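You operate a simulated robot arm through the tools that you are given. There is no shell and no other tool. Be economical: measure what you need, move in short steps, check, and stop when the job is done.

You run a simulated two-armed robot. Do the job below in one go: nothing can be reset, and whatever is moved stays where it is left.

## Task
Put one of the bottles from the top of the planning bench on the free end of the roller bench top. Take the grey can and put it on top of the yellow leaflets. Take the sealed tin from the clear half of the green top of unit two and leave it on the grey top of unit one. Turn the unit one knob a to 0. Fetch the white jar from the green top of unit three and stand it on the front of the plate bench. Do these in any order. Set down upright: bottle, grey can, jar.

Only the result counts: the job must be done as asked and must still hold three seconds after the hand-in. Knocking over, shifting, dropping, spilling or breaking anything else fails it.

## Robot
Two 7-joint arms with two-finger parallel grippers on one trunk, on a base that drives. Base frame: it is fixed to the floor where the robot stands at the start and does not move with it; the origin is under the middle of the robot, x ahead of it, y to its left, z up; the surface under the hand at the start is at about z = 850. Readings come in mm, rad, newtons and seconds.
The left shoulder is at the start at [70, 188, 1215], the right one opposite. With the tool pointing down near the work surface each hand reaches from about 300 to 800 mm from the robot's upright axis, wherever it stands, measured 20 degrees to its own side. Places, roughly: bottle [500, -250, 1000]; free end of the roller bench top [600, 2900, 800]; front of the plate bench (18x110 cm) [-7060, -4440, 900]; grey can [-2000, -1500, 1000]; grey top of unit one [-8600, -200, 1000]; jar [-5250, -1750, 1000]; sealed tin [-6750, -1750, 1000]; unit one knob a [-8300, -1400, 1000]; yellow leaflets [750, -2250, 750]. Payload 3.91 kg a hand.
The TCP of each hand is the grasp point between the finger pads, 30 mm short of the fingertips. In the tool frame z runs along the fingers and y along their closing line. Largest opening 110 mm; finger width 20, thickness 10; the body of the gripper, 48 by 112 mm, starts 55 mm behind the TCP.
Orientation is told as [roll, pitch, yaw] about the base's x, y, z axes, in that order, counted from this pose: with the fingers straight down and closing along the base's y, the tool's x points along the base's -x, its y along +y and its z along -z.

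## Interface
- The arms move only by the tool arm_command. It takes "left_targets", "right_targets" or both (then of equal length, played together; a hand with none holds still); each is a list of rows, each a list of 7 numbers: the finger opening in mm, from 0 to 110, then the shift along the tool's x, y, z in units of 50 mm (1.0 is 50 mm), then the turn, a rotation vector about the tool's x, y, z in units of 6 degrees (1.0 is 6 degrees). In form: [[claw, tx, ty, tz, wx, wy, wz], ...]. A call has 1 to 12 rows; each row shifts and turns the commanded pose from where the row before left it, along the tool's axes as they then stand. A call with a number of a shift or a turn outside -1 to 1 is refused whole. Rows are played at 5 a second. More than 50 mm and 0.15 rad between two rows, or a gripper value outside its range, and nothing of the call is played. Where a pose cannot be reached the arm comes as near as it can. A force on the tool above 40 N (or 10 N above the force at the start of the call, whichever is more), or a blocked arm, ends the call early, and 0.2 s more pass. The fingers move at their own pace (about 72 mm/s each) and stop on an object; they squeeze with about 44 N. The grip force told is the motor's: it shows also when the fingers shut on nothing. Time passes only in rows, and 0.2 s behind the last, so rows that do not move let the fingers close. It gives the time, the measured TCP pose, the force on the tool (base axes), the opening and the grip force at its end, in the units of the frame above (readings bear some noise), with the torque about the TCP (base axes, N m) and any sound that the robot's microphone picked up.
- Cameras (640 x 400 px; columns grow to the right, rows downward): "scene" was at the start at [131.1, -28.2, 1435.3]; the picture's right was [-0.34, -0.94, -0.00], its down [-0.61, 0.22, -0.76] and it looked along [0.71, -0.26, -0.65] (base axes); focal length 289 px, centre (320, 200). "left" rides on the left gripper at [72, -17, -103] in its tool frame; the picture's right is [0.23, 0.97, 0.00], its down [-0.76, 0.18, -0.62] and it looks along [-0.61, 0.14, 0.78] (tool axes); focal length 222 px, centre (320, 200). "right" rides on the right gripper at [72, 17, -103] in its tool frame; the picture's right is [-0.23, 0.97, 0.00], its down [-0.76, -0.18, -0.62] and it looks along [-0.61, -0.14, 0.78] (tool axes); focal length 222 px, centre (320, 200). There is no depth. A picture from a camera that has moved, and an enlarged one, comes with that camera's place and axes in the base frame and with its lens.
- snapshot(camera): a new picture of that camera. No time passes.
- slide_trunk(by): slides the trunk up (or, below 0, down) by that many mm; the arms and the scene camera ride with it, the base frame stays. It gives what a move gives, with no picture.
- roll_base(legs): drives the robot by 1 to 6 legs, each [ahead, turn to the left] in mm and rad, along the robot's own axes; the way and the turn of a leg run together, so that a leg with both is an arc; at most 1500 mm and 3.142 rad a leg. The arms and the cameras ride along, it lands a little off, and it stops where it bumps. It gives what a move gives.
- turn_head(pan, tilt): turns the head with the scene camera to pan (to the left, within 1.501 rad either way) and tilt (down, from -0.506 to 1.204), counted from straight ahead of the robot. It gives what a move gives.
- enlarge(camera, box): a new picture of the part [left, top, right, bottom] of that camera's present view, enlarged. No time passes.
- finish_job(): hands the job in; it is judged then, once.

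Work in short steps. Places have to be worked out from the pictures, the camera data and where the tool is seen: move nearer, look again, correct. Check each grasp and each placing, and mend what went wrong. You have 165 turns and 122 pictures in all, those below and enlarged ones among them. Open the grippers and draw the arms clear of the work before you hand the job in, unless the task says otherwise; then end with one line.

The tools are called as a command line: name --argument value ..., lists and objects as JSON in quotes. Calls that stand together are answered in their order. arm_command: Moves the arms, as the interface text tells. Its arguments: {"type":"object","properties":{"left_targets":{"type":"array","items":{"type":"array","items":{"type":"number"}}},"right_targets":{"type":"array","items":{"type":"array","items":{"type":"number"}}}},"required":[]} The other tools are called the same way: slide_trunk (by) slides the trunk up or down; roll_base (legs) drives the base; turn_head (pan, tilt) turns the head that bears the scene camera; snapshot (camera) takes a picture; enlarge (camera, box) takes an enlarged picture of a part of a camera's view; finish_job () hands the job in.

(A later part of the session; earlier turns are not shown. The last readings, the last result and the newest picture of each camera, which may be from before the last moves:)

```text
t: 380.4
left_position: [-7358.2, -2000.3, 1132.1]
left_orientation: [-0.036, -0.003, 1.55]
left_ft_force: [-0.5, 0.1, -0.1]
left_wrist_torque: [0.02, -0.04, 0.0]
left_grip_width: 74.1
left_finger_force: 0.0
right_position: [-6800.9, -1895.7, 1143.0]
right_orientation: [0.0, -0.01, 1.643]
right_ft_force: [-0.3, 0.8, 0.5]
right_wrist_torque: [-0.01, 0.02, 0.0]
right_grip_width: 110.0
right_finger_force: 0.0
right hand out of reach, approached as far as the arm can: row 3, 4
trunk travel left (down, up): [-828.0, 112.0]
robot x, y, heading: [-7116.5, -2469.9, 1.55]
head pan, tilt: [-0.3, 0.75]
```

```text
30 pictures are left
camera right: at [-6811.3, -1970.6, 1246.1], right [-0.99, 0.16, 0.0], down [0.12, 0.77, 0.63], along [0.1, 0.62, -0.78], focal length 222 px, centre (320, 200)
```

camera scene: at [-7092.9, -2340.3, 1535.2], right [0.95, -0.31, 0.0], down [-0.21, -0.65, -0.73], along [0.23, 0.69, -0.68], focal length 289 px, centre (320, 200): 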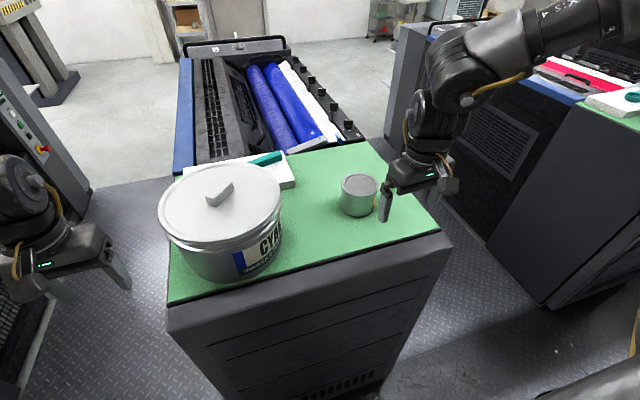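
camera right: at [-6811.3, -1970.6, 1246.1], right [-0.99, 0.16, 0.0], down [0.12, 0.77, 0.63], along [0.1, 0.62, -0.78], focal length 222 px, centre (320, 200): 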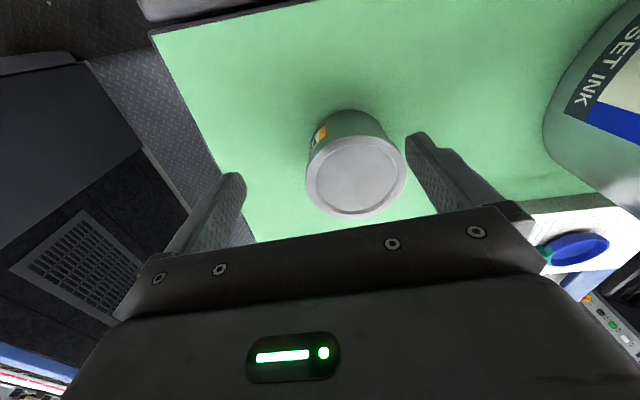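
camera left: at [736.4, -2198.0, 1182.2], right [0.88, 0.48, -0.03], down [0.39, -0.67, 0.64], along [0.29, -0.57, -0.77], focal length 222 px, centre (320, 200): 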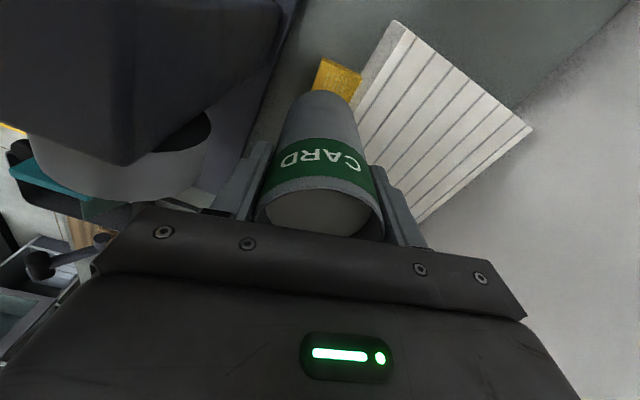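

Tin confirmed at (-6825, -1858), 89 mm wide. The arm stops short, so I drive the base 38 mm forward and shift the hand 24 mm left.

roll_base --legs '[[38, 0]]'

arm_command --right_targets '[[110, 0, 0.48, 0.1, 0, 0, 0], [110, 0, 0, 0, 0, 0, 0]]'

snapshot --camera "right"

```text
t: 381.2
left_position: [-7356.7, -1973.1, 1137.1]
left_orientation: [-0.036, -0.013, 1.548]
left_ft_force: [0.1, -0.6, 0.2]
left_wrist_torque: [0.01, -0.03, -0.02]
left_grip_width: 73.9
left_finger_force: 0.1
right_position: [-6799.6, -1868.5, 1148.4]
right_orientation: [0.003, -0.021, 1.643]
right_ft_force: [0.0, 0.0, 0.6]
right_wrist_torque: [0.0, 0.04, 0.01]
right_grip_width: 110.2
right_finger_force: 0.0
trunk travel left (down, up): [-828.0, 112.0]
robot x, y, heading: [-7116.8, -2433.0, 1.552]
head pan, tilt: [-0.3, 0.75]
```

```text
t: 381.8
left_position: [-7357.3, -1968.4, 1136.9]
left_orientation: [-0.035, -0.009, 1.547]
left_ft_force: [-0.3, -0.5, 0.5]
left_wrist_torque: [0.05, -0.01, 0.03]
left_grip_width: 74.0
left_finger_force: 0.2
right_position: [-6819.3, -1873.5, 1143.7]
right_orientation: [0.004, -0.019, 1.643]
right_ft_force: [-0.3, -0.2, -0.5]
right_wrist_torque: [0.04, 0.0, 0.04]
right_grip_width: 110.2
right_finger_force: 0.1
right hand out of reach, approached as far as the arm can: row 1
trunk travel left (down, up): [-828.0, 112.0]
robot x, y, heading: [-7116.9, -2430.8, 1.55]
head pan, tilt: [-0.3, 0.75]
```

```text
29 pictures are left
camera right: at [-6828.4, -1948.4, 1245.9], right [-0.99, 0.16, 0.01], down [0.13, 0.76, 0.64], along [0.09, 0.63, -0.77], focal length 222 px, centre (320, 200)
```

right: 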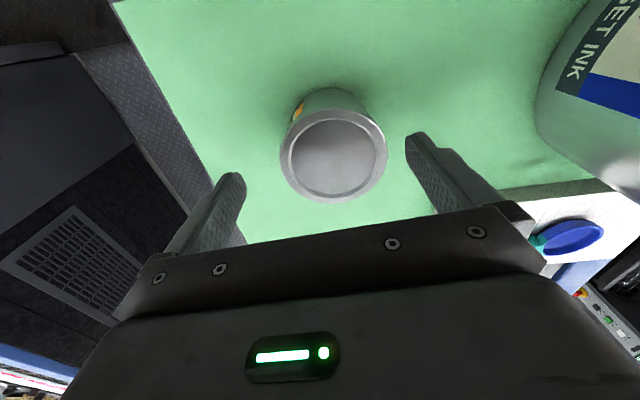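

I move the base 25 mm nearer so the hand has slack, then centre it.

roll_base --legs '[[26, 0]]'

arm_command --right_targets '[[110, 0.2, 0.15, 0.1, 0, 0.15, 0], [110, 0, 0, 0, 0, 0, 0]]'

```text
t: 382.7
left_position: [-7356.5, -1949.1, 1139.0]
left_orientation: [-0.036, -0.016, 1.55]
left_ft_force: [0.3, -1.2, 0.9]
left_wrist_torque: [0.06, -0.03, 0.02]
left_grip_width: 74.1
left_finger_force: 0.1
right_position: [-6817.5, -1854.2, 1147.5]
right_orientation: [0.001, -0.027, 1.643]
right_ft_force: [0.4, 0.1, 0.4]
right_wrist_torque: [0.07, -0.03, 0.02]
right_grip_width: 110.0
right_finger_force: 0.1
trunk travel left (down, up): [-828.0, 112.0]
robot x, y, heading: [-7121.5, -2409.5, 1.548]
head pan, tilt: [-0.3, 0.75]
```

```text
t: 383.3
left_position: [-7356.3, -1945.7, 1137.8]
left_orientation: [-0.036, -0.011, 1.549]
left_ft_force: [0.1, 0.5, -0.3]
left_wrist_torque: [0.0, 0.02, 0.02]
left_grip_width: 74.1
left_finger_force: 0.0
right_position: [-6824.6, -1862.4, 1139.6]
right_orientation: [0.003, -0.008, 1.644]
right_ft_force: [0.6, 0.0, 0.2]
right_wrist_torque: [0.02, -0.02, 0.0]
right_grip_width: 110.0
right_finger_force: 0.1
trunk travel left (down, up): [-828.0, 112.0]
robot x, y, heading: [-7117.9, -2406.3, 1.546]
head pan, tilt: [-0.3, 0.75]
```

Centred within a few mm. I descend to TCP z≈1045 and close gently.

arm_command --right_targets '[[110, -0.1, 0.03, 0.4, 0, 0, 0], [110, 0, 0, 0.7, 0, 0, 0], [110, 0, 0, 0.78, 0, 0, 0], [110, 0, 0, 0, 0, 0, 0], [90, 0, 0, 0, 0, 0, 0], [70, 0, 0, 0, 0, 0, 0], [40, 0, 0, 0, 0, 0, 0], [40, 0, 0, 0, 0, 0, 0]]'

snapshot --camera "right"

```text
t: 385.1
left_position: [-7355.8, -1942.6, 1135.9]
left_orientation: [-0.036, -0.008, 1.547]
left_ft_force: [0.7, 0.1, 0.1]
left_wrist_torque: [-0.04, -0.01, 0.0]
left_grip_width: 73.8
left_finger_force: 0.0
right_position: [-6805.5, -1874.4, 1055.8]
right_orientation: [0.006, -0.008, 1.641]
right_ft_force: [0.1, -2.0, -0.1]
right_wrist_torque: [0.04, -0.05, -0.04]
right_grip_width: 76.1
right_finger_force: 44.0
right hand out of reach, approached as far as the arm can: row 1, 2, 3
trunk travel left (down, up): [-828.0, 112.0]
robot x, y, heading: [-7119.7, -2408.5, 1.549]
head pan, tilt: [-0.3, 0.75]
```

```text
28 pictures are left
camera right: at [-6815.1, -1947.9, 1159.4], right [-0.99, 0.16, 0.01], down [0.13, 0.77, 0.63], along [0.09, 0.62, -0.78], focal length 222 px, centre (320, 200)
```

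right: 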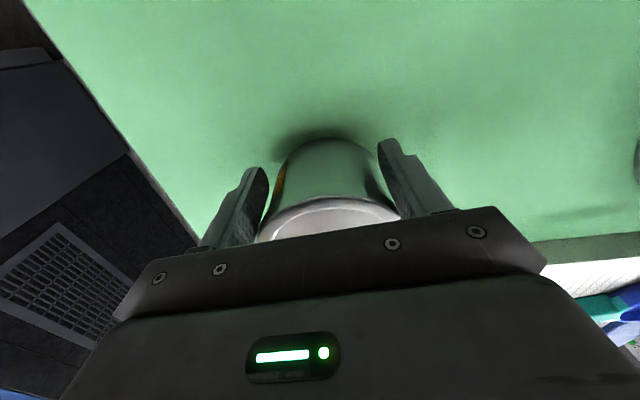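

The descent pulled the hand short and the grip is off-centre. I reopen, rise, and lower the trunk 75 as with the jar.

arm_command --right_targets '[[95, 0, 0, 0, 0, 0, 0], [110, 0, 0, 0, 0, 0, 0], [110, 0, 0, 0, 0, 0, 0], [110, 0, 0, -0.9, 0, 0, 0], [110, 0, 0, -0.9, 0, 0, 0], [110, 0, 0, -0.9, 0, 0, 0], [110, 0, 0, -0.4, 0, 0, 0], [110, 0, 0, 0, 0, 0, 0]]'

slide_trunk --by -75

arm_command --right_targets '[[110, -0.36, 0.37, 0, 0, 0, 0], [110, 0, 0, 0, 0, 0, 0]]'

snapshot --camera "right"

```text
t: 386.9
left_position: [-7357.4, -1942.9, 1135.4]
left_orientation: [-0.037, -0.008, 1.549]
left_ft_force: [0.6, 0.2, -0.6]
left_wrist_torque: [0.0, -0.01, -0.05]
left_grip_width: 74.0
left_finger_force: 0.2
right_position: [-6804.5, -1875.0, 1210.7]
right_orientation: [0.002, -0.003, 1.642]
right_ft_force: [0.5, 0.2, 0.5]
right_wrist_torque: [0.01, -0.01, -0.01]
right_grip_width: 110.0
right_finger_force: 0.1
trunk travel left (down, up): [-828.0, 112.0]
robot x, y, heading: [-7117.7, -2407.4, 1.547]
head pan, tilt: [-0.3, 0.75]
```

```text
t: 388.0
left_position: [-7356.7, -1942.2, 1061.1]
left_orientation: [-0.037, -0.01, 1.549]
left_ft_force: [-0.6, 0.3, 0.8]
left_wrist_torque: [-0.02, 0.0, 0.02]
left_grip_width: 73.9
left_finger_force: 0.0
right_position: [-6805.2, -1875.7, 1137.2]
right_orientation: [0.002, -0.003, 1.643]
right_ft_force: [0.1, 0.4, -0.6]
right_wrist_torque: [0.0, 0.01, -0.03]
right_grip_width: 110.0
right_finger_force: 0.0
trunk travel left (down, up): [-753.0, 187.0]
robot x, y, heading: [-7116.0, -2406.2, 1.55]
head pan, tilt: [-0.3, 0.75]
```

```text
t: 388.6
left_position: [-7356.3, -1943.0, 1062.6]
left_orientation: [-0.035, -0.01, 1.547]
left_ft_force: [0.6, 0.4, -0.2]
left_wrist_torque: [0.01, -0.01, 0.02]
left_grip_width: 73.8
left_finger_force: 0.0
right_position: [-6817.8, -1865.0, 1136.4]
right_orientation: [0.004, -0.006, 1.642]
right_ft_force: [0.2, -0.3, -0.3]
right_wrist_torque: [0.02, 0.01, -0.01]
right_grip_width: 110.2
right_finger_force: 0.1
right hand out of reach, approached as far as the arm can: row 1
trunk travel left (down, up): [-753.0, 187.0]
robot x, y, heading: [-7122.7, -2404.9, 1.545]
head pan, tilt: [-0.3, 0.75]
```

```text
27 pictures are left
camera right: at [-6828.0, -1938.3, 1240.6], right [-0.99, 0.16, 0.0], down [0.12, 0.77, 0.63], along [0.09, 0.62, -0.78], focal length 222 px, centre (320, 200)
```

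right: 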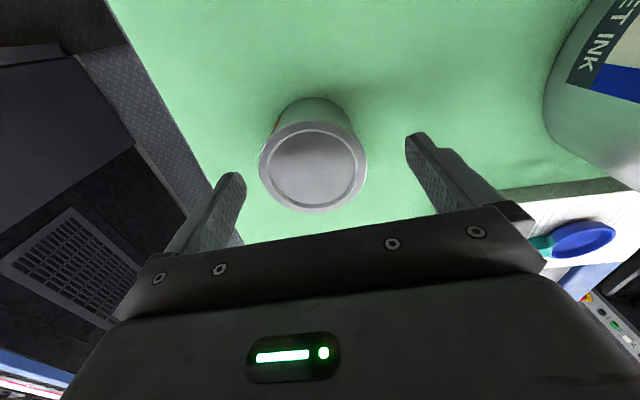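

The tin slid slightly to about (-6809, -1847). I turn the base 0.15 left so the right shoulder leads, then re-centre.

roll_base --legs '[[0, 0.15]]'

arm_command --right_targets '[[110, 0.36, -0.8, 0, 0, 0, 0], [110, 0.36, -0.8, 0, 0, 0, 0], [110, 0.2, -0.1, 0, 0, 0, 0], [110, 0, 0, 0, 0, 0, 0]]'

snapshot --camera "right"

```text
t: 389.6
left_position: [-7422.4, -1982.6, 1061.7]
left_orientation: [-0.034, -0.009, 1.699]
left_ft_force: [-0.6, -0.3, 0.2]
left_wrist_torque: [0.02, -0.01, 0.03]
left_grip_width: 74.0
left_finger_force: 0.1
right_position: [-6901.5, -1824.3, 1136.5]
right_orientation: [0.006, -0.004, 1.793]
right_ft_force: [0.4, 0.1, 0.4]
right_wrist_torque: [0.0, -0.03, -0.01]
right_grip_width: 110.0
right_finger_force: 0.1
trunk travel left (down, up): [-753.0, 187.0]
robot x, y, heading: [-7121.8, -2404.6, 1.698]
head pan, tilt: [-0.3, 0.75]
```

```text
t: 390.6
left_position: [-7422.4, -1982.6, 1060.8]
left_orientation: [-0.034, -0.01, 1.696]
left_ft_force: [-0.4, 0.3, -0.5]
left_wrist_torque: [-0.02, 0.03, -0.01]
left_grip_width: 73.9
left_finger_force: 0.0
right_position: [-6807.8, -1851.3, 1136.3]
right_orientation: [0.004, -0.004, 1.792]
right_ft_force: [0.2, 0.3, -0.4]
right_wrist_torque: [-0.02, 0.04, 0.02]
right_grip_width: 110.0
right_finger_force: 0.1
trunk travel left (down, up): [-753.0, 187.0]
robot x, y, heading: [-7122.5, -2407.7, 1.7]
head pan, tilt: [-0.3, 0.75]
```

```text
26 pictures are left
camera right: at [-6808.0, -1925.2, 1239.6], right [-1.0, 0.01, 0.0], down [0.01, 0.78, 0.63], along [0.0, 0.63, -0.78], focal length 222 px, centre (320, 200)
```

right: 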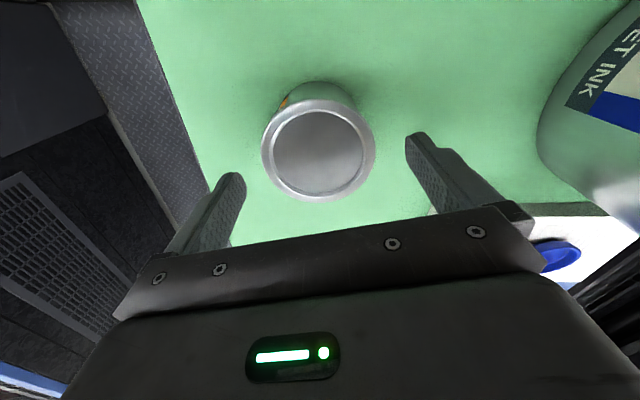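

Centred within 5 mm. I descend and read before closing.

arm_command --right_targets '[[110, -0.1, 0, 0.4, 0, 0, 0], [110, 0, 0, 0.7, 0, 0, 0], [110, 0, 0, 0.72, 0, 0, 0], [110, 0, 0, 0, 0, 0, 0]]'

```text
t: 391.6
left_position: [-7424.7, -1983.1, 1061.8]
left_orientation: [-0.037, -0.011, 1.698]
left_ft_force: [-0.6, 0.7, -0.6]
left_wrist_torque: [0.01, 0.01, -0.02]
left_grip_width: 73.8
left_finger_force: 0.2
right_position: [-6809.7, -1845.1, 1046.0]
right_orientation: [0.002, -0.006, 1.792]
right_ft_force: [0.4, -0.2, 0.3]
right_wrist_torque: [0.01, 0.02, 0.02]
right_grip_width: 109.9
right_finger_force: 0.1
trunk travel left (down, up): [-753.0, 187.0]
robot x, y, heading: [-7122.4, -2405.7, 1.702]
head pan, tilt: [-0.3, 0.75]
```

Exactly in place. I close, then lift.

arm_command --right_targets '[[95, 0, 0, 0, 0, 0, 0], [80, 0, 0, 0, 0, 0, 0], [40, 0, 0, 0, 0, 0, 0], [40, 0, 0, 0, 0, 0, 0], [40, 0, 0, -0.4, 0, 0, 0], [40, 0, 0, -0.8, 0, 0, 0], [40, 0.2, 0, -0.8, 0, 0, 0], [40, 0.5, 0, -0.3, 0, 0, 0], [40, 0.8, 0, 0, 0, 0, 0], [40, 0.8, 0, 0, 0, 0, 0], [40, 0, 0, 0, 0, 0, 0]]'

snapshot --camera "scene"

```text
t: 394.0
left_position: [-7423.1, -1981.9, 1061.5]
left_orientation: [-0.036, -0.012, 1.698]
left_ft_force: [-0.8, -0.4, -0.2]
left_wrist_torque: [-0.02, 0.01, 0.01]
left_grip_width: 74.1
left_finger_force: 0.1
right_position: [-6785.2, -1956.7, 1158.6]
right_orientation: [0.003, -0.003, 1.793]
right_ft_force: [-0.3, -0.2, -4.6]
right_wrist_torque: [-0.08, -0.02, 0.01]
right_grip_width: 92.0
right_finger_force: 43.9
trunk travel left (down, up): [-753.0, 187.0]
robot x, y, heading: [-7119.8, -2406.0, 1.701]
head pan, tilt: [-0.3, 0.75]
```

```text
25 pictures are left
camera scene: at [-7111.3, -2272.3, 1459.9], right [0.99, -0.17, 0.0], down [-0.12, -0.67, -0.73], along [0.12, 0.72, -0.68], focal length 289 px, centre (320, 200)
```

scene: 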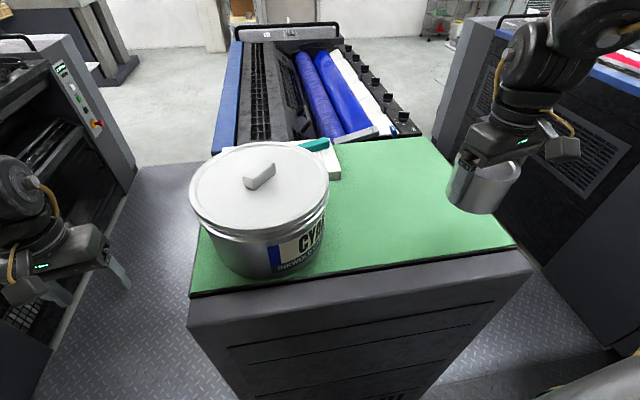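

Tin held firmly (92 mm). I raise the trunk, back off, and line up with the gap between units one and two (x≈-7728).

slide_trunk --by 100

roll_base --legs '[[-450, 0], [0, 1.44], [660, 0], [0, -1.57], [420, 0]]'

turn_head --pan 0.35 --tilt 0.4

snapshot --camera "scene"

```text
t: 395.4
left_position: [-7422.8, -1982.4, 1161.5]
left_orientation: [-0.033, -0.009, 1.697]
left_ft_force: [-0.2, -0.7, 0.4]
left_wrist_torque: [0.0, -0.04, -0.01]
left_grip_width: 73.8
left_finger_force: 0.2
right_position: [-6785.0, -1957.8, 1257.9]
right_orientation: [0.004, -0.004, 1.793]
right_ft_force: [-0.2, 0.3, -5.9]
right_wrist_torque: [-0.06, 0.01, 0.02]
right_grip_width: 92.0
right_finger_force: 43.5
trunk travel left (down, up): [-853.0, 87.0]
robot x, y, heading: [-7116.6, -2407.8, 1.699]
head pan, tilt: [-0.3, 0.75]
```

```text
t: 410.9
left_position: [-7959.3, -1966.7, 1161.3]
left_orientation: [-0.036, -0.01, 1.552]
left_ft_force: [0.5, -1.0, -0.7]
left_wrist_torque: [0.04, 0.01, 0.0]
left_grip_width: 74.0
left_finger_force: 0.1
right_position: [-7324.5, -2035.6, 1259.6]
right_orientation: [0.004, -0.006, 1.646]
right_ft_force: [0.6, -0.5, -5.2]
right_wrist_torque: [-0.05, -0.01, -0.01]
right_grip_width: 91.5
right_finger_force: 43.8
trunk travel left (down, up): [-853.0, 87.0]
robot x, y, heading: [-7720.2, -2424.5, 1.553]
head pan, tilt: [-0.3, 0.75]
```

```text
t: 412.0
left_position: [-7958.9, -1966.0, 1161.2]
left_orientation: [-0.033, -0.007, 1.552]
left_ft_force: [0.0, -0.1, -0.2]
left_wrist_torque: [0.01, 0.0, -0.01]
left_grip_width: 74.1
left_finger_force: 0.1
right_position: [-7324.3, -2035.4, 1259.0]
right_orientation: [0.004, -0.003, 1.645]
right_ft_force: [0.1, -0.2, -4.9]
right_wrist_torque: [-0.04, -0.04, -0.01]
right_grip_width: 92.0
right_finger_force: 43.8
trunk travel left (down, up): [-853.0, 87.0]
robot x, y, heading: [-7723.5, -2425.6, 1.551]
head pan, tilt: [0.351, 0.4]
```

```text
24 pictures are left
camera scene: at [-7749.1, -2291.0, 1591.2], right [0.95, 0.33, 0.0], down [0.13, -0.37, -0.92], along [-0.3, 0.87, -0.39], focal length 289 px, centre (320, 200)
```

scene: 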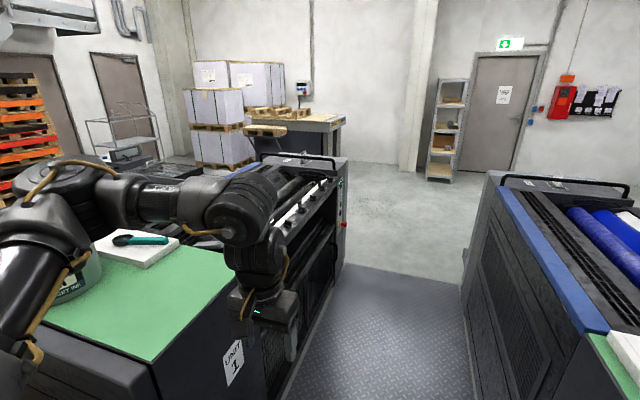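

The gap is wide enough. I drive in 600 mm and look left at unit one's knobs.

roll_base --legs '[[300, 0], [300, 0]]'

turn_head --pan 0.95 --tilt 0.65

snapshot --camera "scene"

```text
t: 415.6
left_position: [-7949.3, -1371.0, 1162.7]
left_orientation: [-0.036, -0.01, 1.551]
left_ft_force: [0.5, -1.7, 0.7]
left_wrist_torque: [0.01, 0.0, 0.02]
left_grip_width: 74.2
left_finger_force: 0.1
right_position: [-7314.5, -1440.1, 1260.0]
right_orientation: [0.004, -0.006, 1.648]
right_ft_force: [0.0, -0.6, -4.7]
right_wrist_torque: [-0.05, 0.03, -0.04]
right_grip_width: 92.1
right_finger_force: 43.8
trunk travel left (down, up): [-853.0, 87.0]
robot x, y, heading: [-7711.6, -1837.6, 1.55]
head pan, tilt: [0.351, 0.4]
```

```text
t: 416.6
left_position: [-7949.9, -1369.7, 1161.5]
left_orientation: [-0.035, -0.009, 1.551]
left_ft_force: [0.3, 0.3, -0.4]
left_wrist_torque: [0.01, -0.01, 0.01]
left_grip_width: 74.1
left_finger_force: 0.1
right_position: [-7313.6, -1437.7, 1257.6]
right_orientation: [0.004, -0.004, 1.648]
right_ft_force: [0.2, 0.1, -5.7]
right_wrist_torque: [-0.06, 0.01, -0.01]
right_grip_width: 92.0
right_finger_force: 43.6
trunk travel left (down, up): [-853.0, 87.0]
robot x, y, heading: [-7709.8, -1832.0, 1.554]
head pan, tilt: [0.949, 0.649]
```

```text
23 pictures are left
camera scene: at [-7778.1, -1730.0, 1568.7], right [0.6, 0.8, 0.0], down [0.48, -0.36, -0.8], along [-0.64, 0.47, -0.6], focal length 289 px, centre (320, 200)
```

scene: 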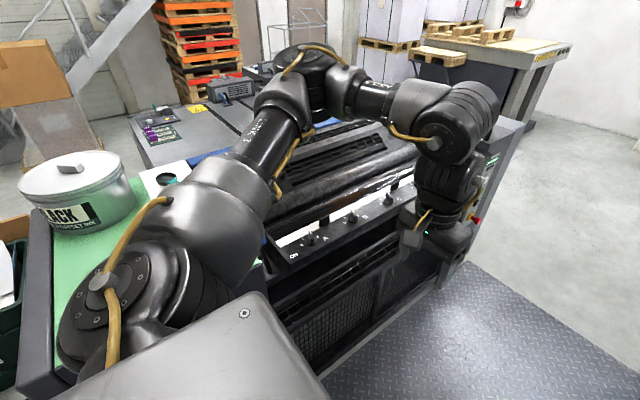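

The knob rail is visible. I enlarge it.

enlarge --camera "scene" --box '[250, 165, 420, 290]'

```text
3.20 times, centred on (335, 228) of scene
camera zoom: at [-7778.1, -1730.0, 1568.7], right [0.6, 0.8, 0.0], down [0.48, -0.36, -0.8], along [-0.64, 0.47, -0.6], focal length 924 px, centre (272, 112)
```

zoom: 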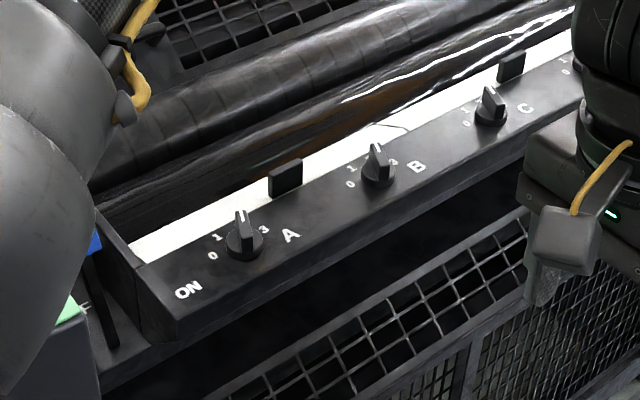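

Knob A's fin points at about "2" and must turn about 96° counter-clockwise (seen from above) to "0". It is easier after setting down the tin, so I drive through the gap to the main aisle first.

roll_base --legs '[[800, 0.01], [800, 0.01], [800, 0]]'

turn_head --pan 1.45 --tilt 0.3

snapshot --camera "scene"

```text
t: 428.7
left_position: [-7930.4, 1025.9, 1162.6]
left_orientation: [-0.036, -0.009, 1.567]
left_ft_force: [0.6, -0.7, -0.5]
left_wrist_torque: [-0.01, -0.01, -0.01]
left_grip_width: 74.0
left_finger_force: 0.0
right_position: [-7294.6, 965.4, 1259.2]
right_orientation: [0.005, -0.003, 1.662]
right_ft_force: [0.3, 0.0, -5.3]
right_wrist_torque: [-0.02, -0.01, 0.02]
right_grip_width: 91.9
right_finger_force: 43.7
trunk travel left (down, up): [-853.0, 87.0]
robot x, y, heading: [-7686.1, 565.3, 1.567]
head pan, tilt: [0.949, 0.649]
```

```text
t: 429.6
left_position: [-7931.1, 1027.5, 1159.7]
left_orientation: [-0.035, -0.009, 1.567]
left_ft_force: [-0.6, 0.7, -0.6]
left_wrist_torque: [-0.04, 0.01, -0.02]
left_grip_width: 73.9
left_finger_force: 0.1
right_position: [-7294.4, 966.1, 1259.5]
right_orientation: [0.005, -0.004, 1.661]
right_ft_force: [-0.4, 0.2, -4.9]
right_wrist_torque: [-0.01, 0.01, -0.01]
right_grip_width: 91.9
right_finger_force: 43.9
trunk travel left (down, up): [-853.0, 87.0]
robot x, y, heading: [-7688.1, 563.7, 1.572]
head pan, tilt: [1.45, 0.3]
```

```text
21 pictures are left
camera scene: at [-7777.4, 629.6, 1600.4], right [0.12, 0.99, 0.0], down [0.29, -0.04, -0.96], along [-0.95, 0.12, -0.3], focal length 289 px, centre (320, 200)
```

scene: 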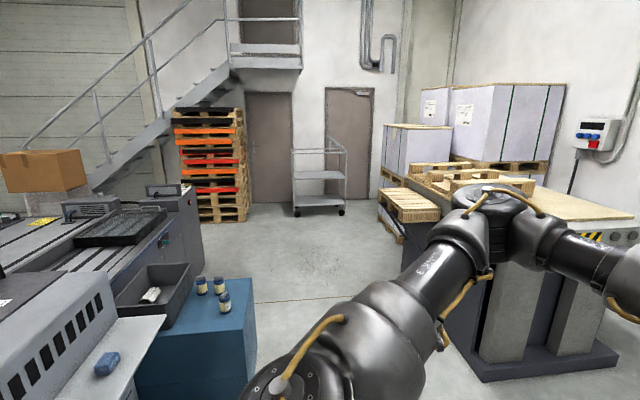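

Unit one's grey side is to my left/back. I reposition to about (-8290, 565) and turn to face it with the right shoulder leading.

roll_base --legs '[[0, 1.57], [600, 0], [0, 1.04], [0, 1.03]]'

turn_head --pan -0.6 --tilt 0.65

snapshot --camera "scene"

```text
t: 442.1
left_position: [-7849.4, 278.9, 1161.5]
left_orientation: [-0.034, -0.009, -1.082]
left_ft_force: [1.4, -0.5, 0.0]
left_wrist_torque: [-0.01, 0.04, -0.04]
left_grip_width: 74.1
left_finger_force: 0.0
right_position: [-8438.6, 30.8, 1258.4]
right_orientation: [0.003, -0.004, -0.986]
right_ft_force: [-0.4, -0.5, -5.6]
right_wrist_torque: [0.04, 0.05, 0.01]
right_grip_width: 91.8
right_finger_force: 44.0
trunk travel left (down, up): [-853.0, 87.0]
robot x, y, heading: [-8283.5, 569.2, -1.079]
head pan, tilt: [1.45, 0.3]
```

```text
t: 444.0
left_position: [-7849.1, 280.3, 1162.2]
left_orientation: [-0.034, -0.009, -1.082]
left_ft_force: [0.2, 0.5, -0.3]
left_wrist_torque: [0.01, 0.01, 0.01]
left_grip_width: 74.3
left_finger_force: 0.0
right_position: [-8437.9, 30.5, 1258.8]
right_orientation: [0.002, -0.004, -0.987]
right_ft_force: [0.4, 0.0, -5.1]
right_wrist_torque: [0.03, 0.04, 0.02]
right_grip_width: 92.1
right_finger_force: 44.3
trunk travel left (down, up): [-853.0, 87.0]
robot x, y, heading: [-8287.0, 574.8, -1.082]
head pan, tilt: [-0.6, 0.649]
```

```text
20 pictures are left
camera scene: at [-8267.9, 439.0, 1568.7], right [-0.99, 0.11, 0.0], down [0.07, 0.6, -0.8], along [-0.09, -0.79, -0.6], focal length 289 px, centre (320, 200)
```

scene: 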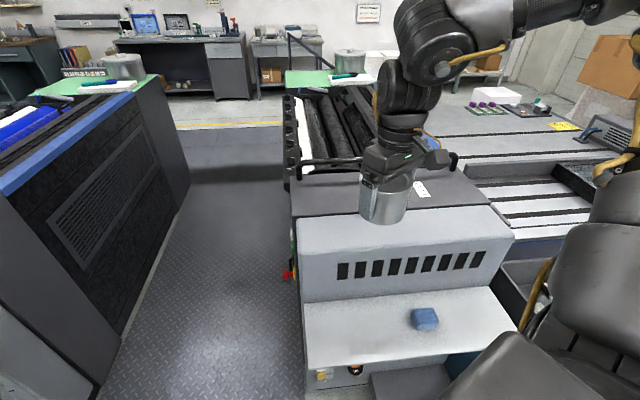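

The light-grey top strip spans y≈-250..-90 at x≈-8560. I move the base 60 mm closer, lower the trunk 100, and bring the tin above (-8560, -175).

roll_base --legs '[[60, 0]]'

slide_trunk --by -100

arm_command --right_targets '[[40, -0.18, -0.84, 0, 0, 0, 0], [40, -0.18, -0.84, 0, 0, 0, 0], [40, -0.18, -0.84, 0, 0, 0, 0], [40, -0.18, -0.84, 0, 0, 0, 0], [40, -0.18, -0.84, 0, 0, 0, 0], [40, 0, 0, 0, 0, 0, 0]]'

snapshot --camera "scene"

```text
t: 445.0
left_position: [-7827.8, 237.9, 1166.8]
left_orientation: [-0.034, -0.022, -1.084]
left_ft_force: [0.0, 1.1, 0.2]
left_wrist_torque: [-0.04, -0.05, 0.0]
left_grip_width: 73.9
left_finger_force: 0.1
right_position: [-8417.5, -9.2, 1264.0]
right_orientation: [0.003, -0.016, -0.99]
right_ft_force: [-0.3, 0.5, -3.9]
right_wrist_torque: [0.01, 0.01, -0.01]
right_grip_width: 92.2
right_finger_force: 44.2
trunk travel left (down, up): [-853.0, 87.0]
robot x, y, heading: [-8255.5, 518.8, -1.086]
head pan, tilt: [-0.6, 0.649]
```

```text
t: 446.3
left_position: [-7824.8, 231.4, 1064.0]
left_orientation: [-0.038, -0.015, -1.084]
left_ft_force: [-0.4, 0.3, 0.3]
left_wrist_torque: [-0.03, -0.01, 0.0]
left_grip_width: 74.2
left_finger_force: 0.0
right_position: [-8412.9, -17.0, 1162.2]
right_orientation: [0.005, -0.008, -0.988]
right_ft_force: [0.7, 0.3, -3.7]
right_wrist_torque: [-0.01, -0.02, 0.0]
right_grip_width: 92.0
right_finger_force: 44.3
trunk travel left (down, up): [-753.0, 187.0]
robot x, y, heading: [-8252.9, 518.6, -1.077]
head pan, tilt: [-0.6, 0.649]
```

```text
t: 447.7
left_position: [-7823.5, 231.9, 1062.9]
left_orientation: [-0.037, -0.015, -1.082]
left_ft_force: [0.9, -0.2, -1.1]
left_wrist_torque: [0.01, 0.0, -0.02]
left_grip_width: 74.1
left_finger_force: 0.1
right_position: [-8562.3, -169.6, 1161.8]
right_orientation: [0.002, -0.006, -0.989]
right_ft_force: [0.6, -0.3, -4.0]
right_wrist_torque: [-0.01, 0.02, 0.02]
right_grip_width: 92.0
right_finger_force: 44.1
trunk travel left (down, up): [-753.0, 187.0]
robot x, y, heading: [-8255.9, 515.9, -1.078]
head pan, tilt: [-0.6, 0.649]
```

```text
19 pictures are left
camera scene: at [-8239.7, 387.3, 1468.7], right [-0.99, 0.11, 0.0], down [0.07, 0.6, -0.8], along [-0.09, -0.79, -0.6], focal length 289 px, centre (320, 200)
```

scene: 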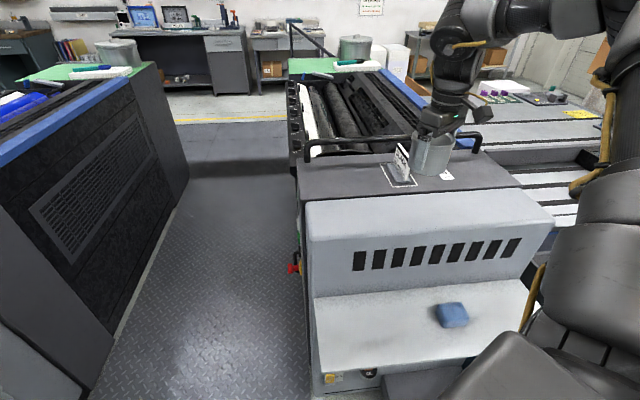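

There is a marked outline and a sign on the deck. I enlarge it.

enlarge --camera "scene" --box '[290, 110, 560, 300]'

```text
2.11 times, centred on (425, 205) of scene
camera zoom: at [-8239.7, 387.3, 1468.7], right [-0.99, 0.11, 0.0], down [0.07, 0.6, -0.8], along [-0.09, -0.79, -0.6], focal length 608 px, centre (99, 190)
```

zoom: 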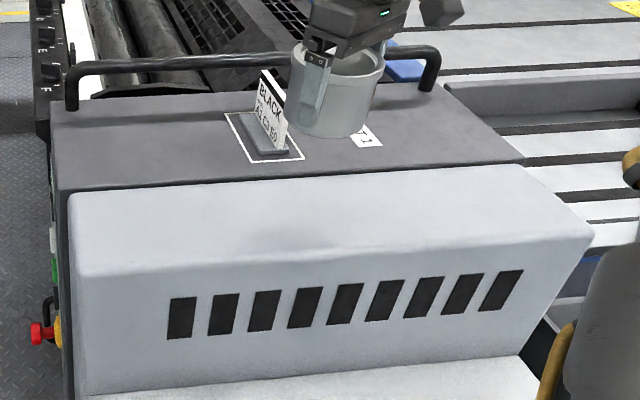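

I need to know the surfaces' heights; I take the right wrist camera view.

snapshot --camera "right"

```text
17 pictures are left
camera right: at [-8589.0, -99.4, 1264.4], right [0.94, 0.35, 0.01], down [0.27, -0.73, 0.63], along [0.22, -0.59, -0.78], focal length 222 px, centre (320, 200)
```

right: 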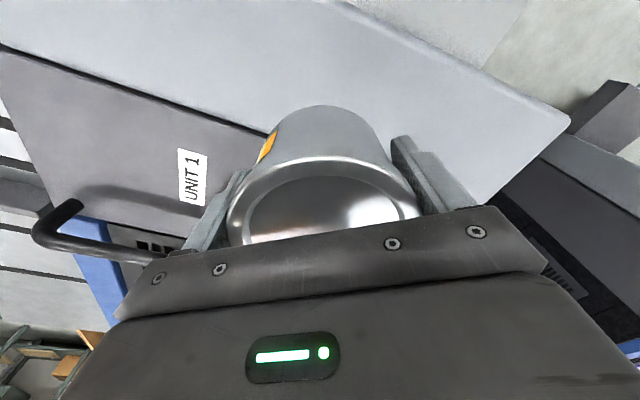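

Cross-checking the seam in both views gives z≈1005: the light-grey top spans y≈-215..-88, which fits the stated place. I centre at y≈-156 and lower.

arm_command --right_targets '[[40, 0.22, 0.15, 0.3, 0, 0, 0], [40, 0, 0, 0.7, 0, 0, 0], [40, 0, 0, 0.7, 0, 0, 0], [40, 0, 0, 0.3, 0, 0, 0], [40, 0, 0, 0.1, 0, 0, 0], [40, 0, 0, 0, 0, 0, 0]]'

```text
t: 449.1
left_position: [-7823.6, 231.6, 1062.5]
left_orientation: [-0.036, -0.014, -1.083]
left_ft_force: [0.0, -0.6, -0.6]
left_wrist_torque: [0.04, 0.01, 0.03]
left_grip_width: 74.0
left_finger_force: 0.0
right_position: [-8561.1, -158.0, 1055.1]
right_orientation: [0.005, -0.006, -0.987]
right_ft_force: [-0.9, -0.3, -4.2]
right_wrist_torque: [0.03, 0.04, 0.0]
right_grip_width: 91.8
right_finger_force: 44.2
trunk travel left (down, up): [-753.0, 187.0]
robot x, y, heading: [-8259.6, 515.8, -1.081]
head pan, tilt: [-0.6, 0.649]
```

Still free at z 1055. I continue in 4–5 mm steps.

arm_command --right_targets '[[40, 0, 0, 0.1, 0, 0, 0], [40, 0, 0, 0.1, 0, 0, 0], [40, 0, 0, 0.08, 0, 0, 0], [40, 0, 0, 0.08, 0, 0, 0], [40, 0, 0, 0, 0, 0, 0]]'

enlarge --camera "scene" --box '[340, 120, 520, 260]'

```text
t: 450.0
left_position: [-7823.3, 233.4, 1064.8]
left_orientation: [-0.038, -0.015, -1.084]
left_ft_force: [-0.2, -0.6, -0.4]
left_wrist_torque: [-0.02, 0.0, 0.02]
left_grip_width: 73.8
left_finger_force: 0.2
right_position: [-8560.3, -157.9, 1047.6]
right_orientation: [-0.004, -0.02, -0.988]
right_ft_force: [-1.9, 5.2, 15.7]
right_wrist_torque: [0.55, -0.17, 0.1]
right_grip_width: 92.2
right_finger_force: 44.0
trunk travel left (down, up): [-753.0, 187.0]
robot x, y, heading: [-8254.7, 516.9, -1.083]
head pan, tilt: [-0.6, 0.649]
stopped in row 4 (right hand): the force on the tool passed its limit at 42 N (the readings are from after the stop); the commanded pose is now the measured one
```

```text
2.86 times, centred on (430, 190) of scene
camera zoom: at [-8239.5, 390.9, 1469.1], right [-0.99, 0.11, 0.0], down [0.07, 0.6, -0.8], along [-0.09, -0.79, -0.6], focal length 825 px, centre (6, 229)
```

zoom: 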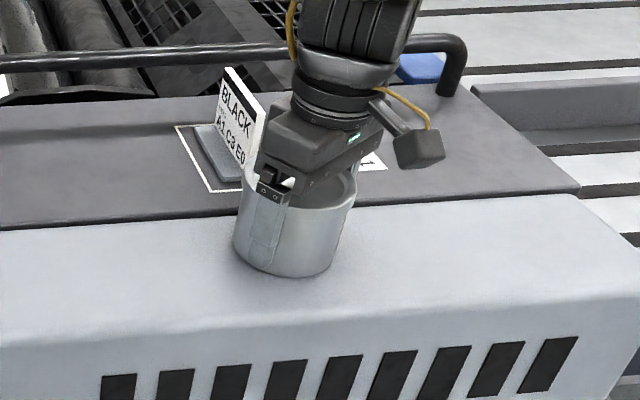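

Tin rests on the light-grey top (contact at z≈1047). I ease, open fully and lift off.

arm_command --right_targets '[[40, 0, 0, -0.05, 0, 0, 0], [95, 0, 0, 0, 0, 0, 0], [104, 0, 0, 0, 0, 0, 0], [110, 0, 0, 0, 0, 0, 0], [110, 0, 0, 0, 0, 0, 0], [110, 0, 0, -0.5, 0, 0, 0], [110, 0, 0, -0.9, 0, 0, 0], [110, 0, 0, -0.9, 0, 0, 0], [110, 0.5, 0.5, -0.3, 0, 0, 0], [110, 0.6, 0.6, 0, 0, 0, 0], [110, 0.6, 0.6, 0, 0, 0, 0], [110, 0, 0, 0, 0, 0, 0]]'

enlarge --camera "scene" --box '[290, 100, 560, 300]'

```text
t: 452.6
left_position: [-7823.4, 230.3, 1062.7]
left_orientation: [-0.037, -0.015, -1.087]
left_ft_force: [0.4, 0.4, -0.3]
left_wrist_torque: [0.01, -0.02, 0.02]
left_grip_width: 74.3
left_finger_force: 0.0
right_position: [-8538.2, -40.6, 1175.8]
right_orientation: [-0.002, -0.017, -0.987]
right_ft_force: [0.5, 0.8, -0.5]
right_wrist_torque: [0.01, 0.01, 0.01]
right_grip_width: 110.1
right_finger_force: 0.0
trunk travel left (down, up): [-753.0, 187.0]
robot x, y, heading: [-8256.2, 514.3, -1.081]
head pan, tilt: [-0.6, 0.649]
```

```text
2.00 times, centred on (425, 200) of scene
camera zoom: at [-8239.9, 386.4, 1468.6], right [-0.99, 0.11, 0.0], down [0.07, 0.6, -0.8], along [-0.09, -0.79, -0.61], focal length 578 px, centre (110, 200)
```

zoom: 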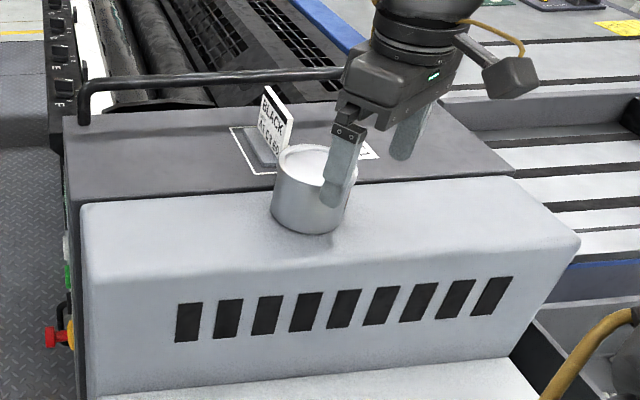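

The tin is placed. Now the knob: I tuck the right hand in, raise the trunk a bit, and drive back into the gap between units one and two.

roll_base --legs '[[-150, 0]]'

slide_trunk --by 60

arm_command --right_targets '[[60, -0.3, 0.8, 0, 0, 0, 0], [60, -0.3, 0.8, 0, 0, 0, 0], [60, -0.3, 0.8, 0, 0, 0, 0], [60, 0, 0.6, 0, 0, 0, 0], [60, 0, 0, 0, 0, 0, 0]]'

roll_base --legs '[[0, 1.08], [640, 0], [0, -1.571], [1100, 0], [1080, 0]]'

turn_head --pan -1.3 --tilt 0.7

snapshot --camera "scene"

```text
t: 454.0
left_position: [-7893.6, 358.9, 1063.0]
left_orientation: [-0.037, -0.01, -1.086]
left_ft_force: [0.2, 0.0, -0.4]
left_wrist_torque: [0.03, 0.02, 0.01]
left_grip_width: 74.1
left_finger_force: 0.1
right_position: [-8606.6, 90.6, 1174.9]
right_orientation: [-0.001, -0.014, -0.987]
right_ft_force: [0.0, -0.1, 0.1]
right_wrist_torque: [-0.04, 0.02, -0.03]
right_grip_width: 109.9
right_finger_force: 0.0
trunk travel left (down, up): [-753.0, 187.0]
robot x, y, heading: [-8324.3, 647.0, -1.08]
head pan, tilt: [-0.6, 0.649]
```

```text
t: 455.0
left_position: [-7893.3, 362.2, 1122.1]
left_orientation: [-0.036, -0.013, -1.086]
left_ft_force: [0.0, 0.2, 0.1]
left_wrist_torque: [0.04, 0.01, 0.02]
left_grip_width: 73.9
left_finger_force: 0.1
right_position: [-8607.5, 90.6, 1235.3]
right_orientation: [-0.003, -0.015, -0.989]
right_ft_force: [0.4, -0.4, 0.4]
right_wrist_torque: [0.01, 0.0, 0.0]
right_grip_width: 110.0
right_finger_force: 0.1
trunk travel left (down, up): [-813.0, 127.0]
robot x, y, heading: [-8326.4, 652.1, -1.083]
head pan, tilt: [-0.6, 0.649]
```

```text
t: 456.2
left_position: [-7893.6, 361.6, 1123.3]
left_orientation: [-0.036, -0.013, -1.085]
left_ft_force: [-0.4, 0.6, -0.1]
left_wrist_torque: [0.0, -0.01, -0.02]
left_grip_width: 73.9
left_finger_force: 0.1
right_position: [-8458.2, 135.9, 1236.1]
right_orientation: [0.0, -0.017, -0.988]
right_ft_force: [-0.6, 0.5, -0.3]
right_wrist_torque: [0.01, 0.02, 0.02]
right_grip_width: 60.0
right_finger_force: 0.3
trunk travel left (down, up): [-813.0, 127.0]
robot x, y, heading: [-8324.5, 649.0, -1.083]
head pan, tilt: [-0.6, 0.649]
```

```text
t: 476.7
left_position: [-7513.0, -2006.1, 1124.0]
left_orientation: [-0.036, -0.014, -1.603]
left_ft_force: [-0.4, -0.2, -0.2]
left_wrist_torque: [0.03, 0.01, 0.02]
left_grip_width: 73.8
left_finger_force: 0.0
right_position: [-8114.3, -1921.8, 1237.1]
right_orientation: [-0.002, -0.015, -1.508]
right_ft_force: [-0.3, 0.3, -0.6]
right_wrist_torque: [0.03, 0.0, 0.02]
right_grip_width: 59.9
right_finger_force: 0.1
trunk travel left (down, up): [-813.0, 127.0]
robot x, y, heading: [-7745.6, -1542.7, -1.6]
head pan, tilt: [-0.6, 0.649]
```

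```text
t: 477.7
left_position: [-7512.7, -2005.6, 1123.4]
left_orientation: [-0.037, -0.014, -1.604]
left_ft_force: [-0.6, 0.1, -0.5]
left_wrist_torque: [-0.01, 0.0, -0.02]
left_grip_width: 74.3
left_finger_force: 0.1
right_position: [-8114.1, -1922.0, 1236.8]
right_orientation: [-0.003, -0.016, -1.508]
right_ft_force: [-0.2, -0.6, 0.6]
right_wrist_torque: [0.01, -0.02, 0.02]
right_grip_width: 60.0
right_finger_force: 0.1
trunk travel left (down, up): [-813.0, 127.0]
robot x, y, heading: [-7747.4, -1543.8, -1.601]
head pan, tilt: [-1.3, 0.7]
```

```text
14 pictures are left
camera scene: at [-7828.7, -1612.6, 1524.4], right [-0.24, 0.97, 0.0], down [0.63, 0.15, -0.77], along [-0.74, -0.18, -0.64], focal length 289 px, centre (320, 200)
```

scene: 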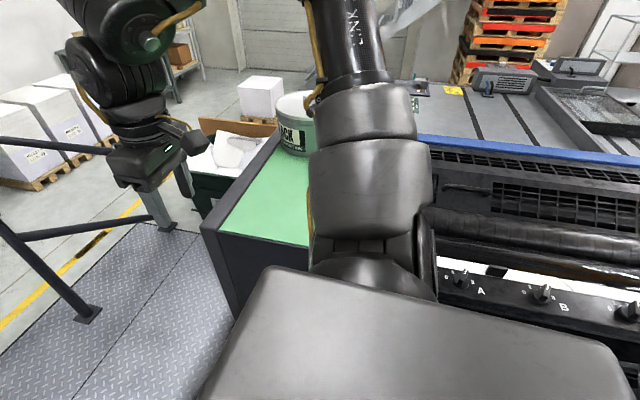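

In position in the gap. I turn right to heading ≈ -2.97 facing unit one, and then yaw the right hand to align with the fin (yaw ≈ 2.72).

roll_base --legs '[[0, -0.7], [0, -0.67]]'

arm_command --right_targets '[[60, 0, 0, 0, 0, 0, 0.9], [60, 0, 0, 0, 0, 0, 0.9], [60, 0, 0, 0, 0, 0, 0.9], [60, 0, 0, 0, 0, 0, 0.9], [60, 0, 0, 0, 0, 0, 0.9], [60, 0, 0, 0, 0, 0, 0.9], [60, 0, 0, 0, 0, 0, 0.9], [60, 0, 0, 0, 0, 0, 0]]'

turn_head --pan -0.3 --tilt 0.8

snapshot --camera "scene"

```text
t: 481.8
left_position: [-8150.9, -1867.0, 1123.5]
left_orientation: [-0.037, -0.014, -2.967]
left_ft_force: [0.3, -0.2, -0.2]
left_wrist_torque: [-0.01, 0.01, 0.01]
left_grip_width: 73.9
left_finger_force: 0.0
right_position: [-8192.1, -1260.2, 1235.9]
right_orientation: [-0.002, -0.016, -2.872]
right_ft_force: [-0.5, 0.4, -0.3]
right_wrist_torque: [0.01, -0.02, 0.02]
right_grip_width: 59.9
right_finger_force: 0.0
trunk travel left (down, up): [-813.0, 127.0]
robot x, y, heading: [-7747.1, -1542.7, -2.965]
head pan, tilt: [-1.3, 0.7]
```

```text
t: 483.6
left_position: [-8151.3, -1866.0, 1124.0]
left_orientation: [-0.037, -0.013, -2.968]
left_ft_force: [-0.1, -0.1, 0.2]
left_wrist_torque: [-0.02, 0.0, -0.03]
left_grip_width: 74.0
left_finger_force: 0.1
right_position: [-8188.9, -1221.6, 1251.4]
right_orientation: [0.005, -0.014, 2.987]
right_ft_force: [-0.4, 0.1, -0.3]
right_wrist_torque: [0.02, -0.02, 0.01]
right_grip_width: 60.1
right_finger_force: 0.0
right hand out of reach, approached as far as the arm can: row 4, 6, 7
trunk travel left (down, up): [-813.0, 127.0]
robot x, y, heading: [-7744.7, -1545.7, -2.968]
head pan, tilt: [-1.3, 0.7]
```

```text
t: 484.9
left_position: [-8151.7, -1864.6, 1123.8]
left_orientation: [-0.037, -0.014, -2.967]
left_ft_force: [-0.3, -0.5, -0.2]
left_wrist_torque: [-0.01, -0.01, 0.01]
left_grip_width: 74.0
left_finger_force: 0.2
right_position: [-8187.9, -1222.3, 1251.3]
right_orientation: [0.006, -0.016, 2.986]
right_ft_force: [1.2, 0.4, 0.1]
right_wrist_torque: [0.01, 0.01, -0.03]
right_grip_width: 59.9
right_finger_force: 0.0
trunk travel left (down, up): [-813.0, 127.0]
robot x, y, heading: [-7742.2, -1544.7, -2.965]
head pan, tilt: [-0.3, 0.799]
```

```text
13 pictures are left
camera scene: at [-7874.2, -1541.0, 1516.1], right [0.12, 0.99, 0.0], down [0.71, -0.09, -0.7], along [-0.69, 0.09, -0.72], focal length 289 px, centre (320, 200)
```

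scene: 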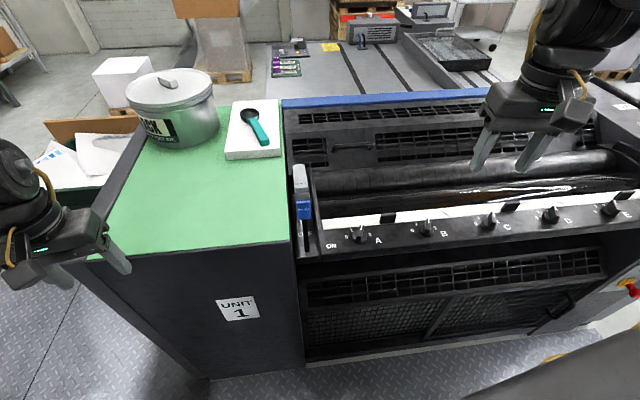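

Very clear view; knob A is at about (-8279, -1397, 960). I enlarge it to read its setting.

enlarge --camera "scene" --box '[320, 205, 400, 255]'

```text
8.00 times, centred on (360, 230) of scene
camera zoom: at [-7874.2, -1541.0, 1516.1], right [0.12, 0.99, 0.0], down [0.71, -0.09, -0.7], along [-0.69, 0.09, -0.72], focal length 2311 px, centre (0, -40)
```

zoom: 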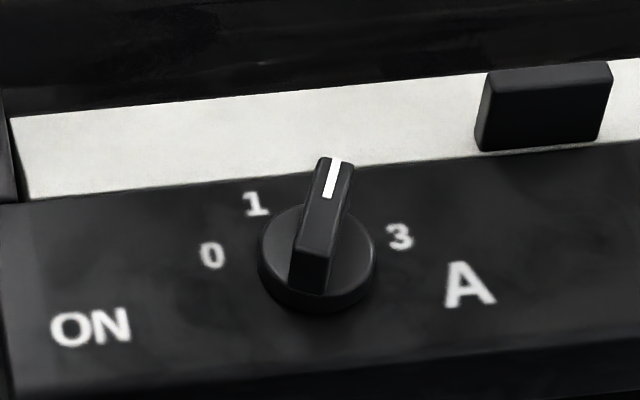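

The fin points to 2; it must rotate about 109° CCW (from above). The hand's current yaw (171°) is usable since closing will align the fin. I move over the knob and lower to z≈1050.

arm_command --right_targets '[[50, 0, 0, 0.8, 0, 0, 0], [50, 0, 0, 0.8, 0, 0, 0], [50, -0.315, 0.93, 0, 0, 0, 0], [50, -0.315, 0.93, 0, 0, 0, 0], [50, -0.315, 0.93, 0, 0, 0, 0], [50, -0.315, 0.93, 0, 0, 0, 0], [50, 0, 0, 0.8, 0, 0.15, 0], [50, 0, 0, 0.8, 0, 0, 0], [50, 0, 0, 0.7, 0, 0, 0], [50, 0, 0, 0, 0, 0, 0]]'

snapshot --camera "right"

```text
t: 487.1
left_position: [-8150.7, -1864.8, 1124.0]
left_orientation: [-0.035, -0.014, -2.97]
left_ft_force: [0.6, 0.3, -0.5]
left_wrist_torque: [0.0, 0.0, 0.0]
left_grip_width: 74.1
left_finger_force: 0.1
right_position: [-8303.3, -1322.9, 1091.0]
right_orientation: [0.007, 0.003, 2.99]
right_ft_force: [-0.9, 0.3, -0.7]
right_wrist_torque: [-0.02, 0.0, -0.01]
right_grip_width: 50.1
right_finger_force: 0.1
right hand out of reach, approached as far as the arm can: row 1, 2, 3, 4, 6, 7, 8, 9
trunk travel left (down, up): [-813.0, 127.0]
robot x, y, heading: [-7748.0, -1543.0, -2.963]
head pan, tilt: [-0.3, 0.799]
```

```text
11 pictures are left
camera right: at [-8234.3, -1350.3, 1194.9], right [-0.37, -0.93, 0.01], down [-0.73, 0.29, 0.62], along [-0.58, 0.23, -0.78], focal length 222 px, centre (320, 200)
```

right: 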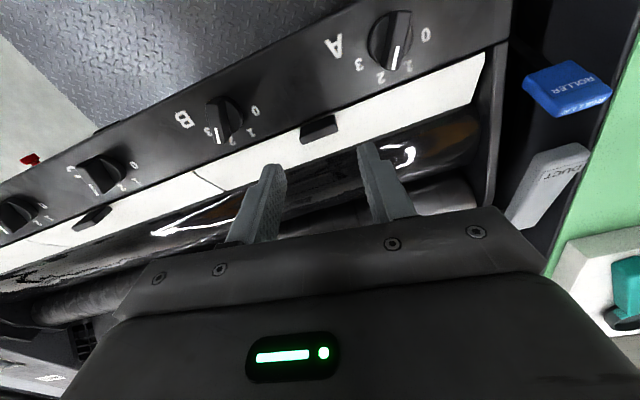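

The yaw limit again: the right arm needs more positive relative yaw. I turn the base 30° to the right and bring the hand back toward the knob.

roll_base --legs '[[0, -0.525]]'

arm_command --right_targets '[[50, 0.21, 0.875, 0, 0, 0, 0], [50, 0.21, 0.875, 0, 0, 0, 0], [50, 0.21, 0.875, 0, 0, 0, 0], [50, 0.21, 0.875, 0, 0, 0, 0], [50, 0.21, 0.875, 0, 0, 0, 0], [50, 0.21, 0.875, 0, 0, 0, 0], [50, 0.1, 0.4, 0, 0, 0, 0], [50, 0, 0, 0, 0, 0, -0.8], [50, 0, 0, 0, 0, 0, -0.8], [50, 0, 0, 0, 0, 0, -0.8], [50, 0, 0, 0, 0, 0, 0]]'

```text
t: 488.9
left_position: [-8259.3, -1618.8, 1122.8]
left_orientation: [-0.036, -0.013, 2.79]
left_ft_force: [0.1, -0.1, 0.4]
left_wrist_torque: [0.0, 0.0, -0.02]
left_grip_width: 73.9
left_finger_force: 0.0
right_position: [-8118.9, -1073.4, 1090.6]
right_orientation: [0.006, 0.001, 2.464]
right_ft_force: [-0.6, 0.8, 0.2]
right_wrist_torque: [0.01, 0.02, -0.01]
right_grip_width: 49.9
right_finger_force: 0.0
trunk travel left (down, up): [-813.0, 127.0]
robot x, y, heading: [-7746.0, -1541.3, 2.788]
head pan, tilt: [-0.3, 0.799]
```

```text
t: 491.3
left_position: [-8257.9, -1619.5, 1124.3]
left_orientation: [-0.038, -0.016, 2.788]
left_ft_force: [0.2, -0.1, -0.1]
left_wrist_torque: [0.01, 0.02, -0.03]
left_grip_width: 74.1
left_finger_force: 0.0
right_position: [-8161.3, -1112.8, 1150.1]
right_orientation: [0.004, 0.002, 2.718]
right_ft_force: [0.3, 0.1, -1.0]
right_wrist_torque: [-0.02, 0.01, 0.04]
right_grip_width: 50.4
right_finger_force: 0.0
right hand out of reach, approached as far as the arm can: row 1, 2, 3, 4, 5, 6, 7
trunk travel left (down, up): [-813.0, 127.0]
robot x, y, heading: [-7744.7, -1544.8, 2.786]
head pan, tilt: [-0.3, 0.799]
```

Yaw 2.72 now has slack. I add a bit more yaw (to 3.0), then translate to the knob.

arm_command --right_targets '[[50, 0, 0, 0, 0, 0, -0.9], [50, 0, 0, 0, 0, 0, -0.9], [50, 0, 0, 0, 0, 0, -0.9], [50, -0.2, 0.86, 0, 0, 0, 0], [50, -0.2, 0.86, 0, 0, 0, 0], [50, -0.2, 0.86, 0, 0, 0, 0], [50, -0.2, 0.86, 0, 0, 0, 0], [50, -0.2, 0.86, 0, 0, 0, 0], [50, -0.2, 0.86, 0, 0, 0, 0], [50, -0.2, 0.84, 0, 0, 0, 0], [50, 0, 0, 0, 0, 0, 0]]'

```text
t: 493.7
left_position: [-8257.9, -1617.7, 1123.0]
left_orientation: [-0.039, -0.014, 2.789]
left_ft_force: [0.8, 0.1, -1.0]
left_wrist_torque: [0.03, 0.02, -0.02]
left_grip_width: 74.0
left_finger_force: 0.0
right_position: [-8100.0, -1187.2, 1160.0]
right_orientation: [0.01, -0.002, 2.999]
right_ft_force: [-0.1, 0.9, -0.1]
right_wrist_torque: [0.05, 0.01, -0.03]
right_grip_width: 50.0
right_finger_force: 0.1
right hand out of reach, approached as far as the arm can: row 4, 5, 6, 7, 8, 9, 10
trunk travel left (down, up): [-813.0, 127.0]
robot x, y, heading: [-7748.3, -1542.4, 2.795]
head pan, tilt: [-0.3, 0.799]
```

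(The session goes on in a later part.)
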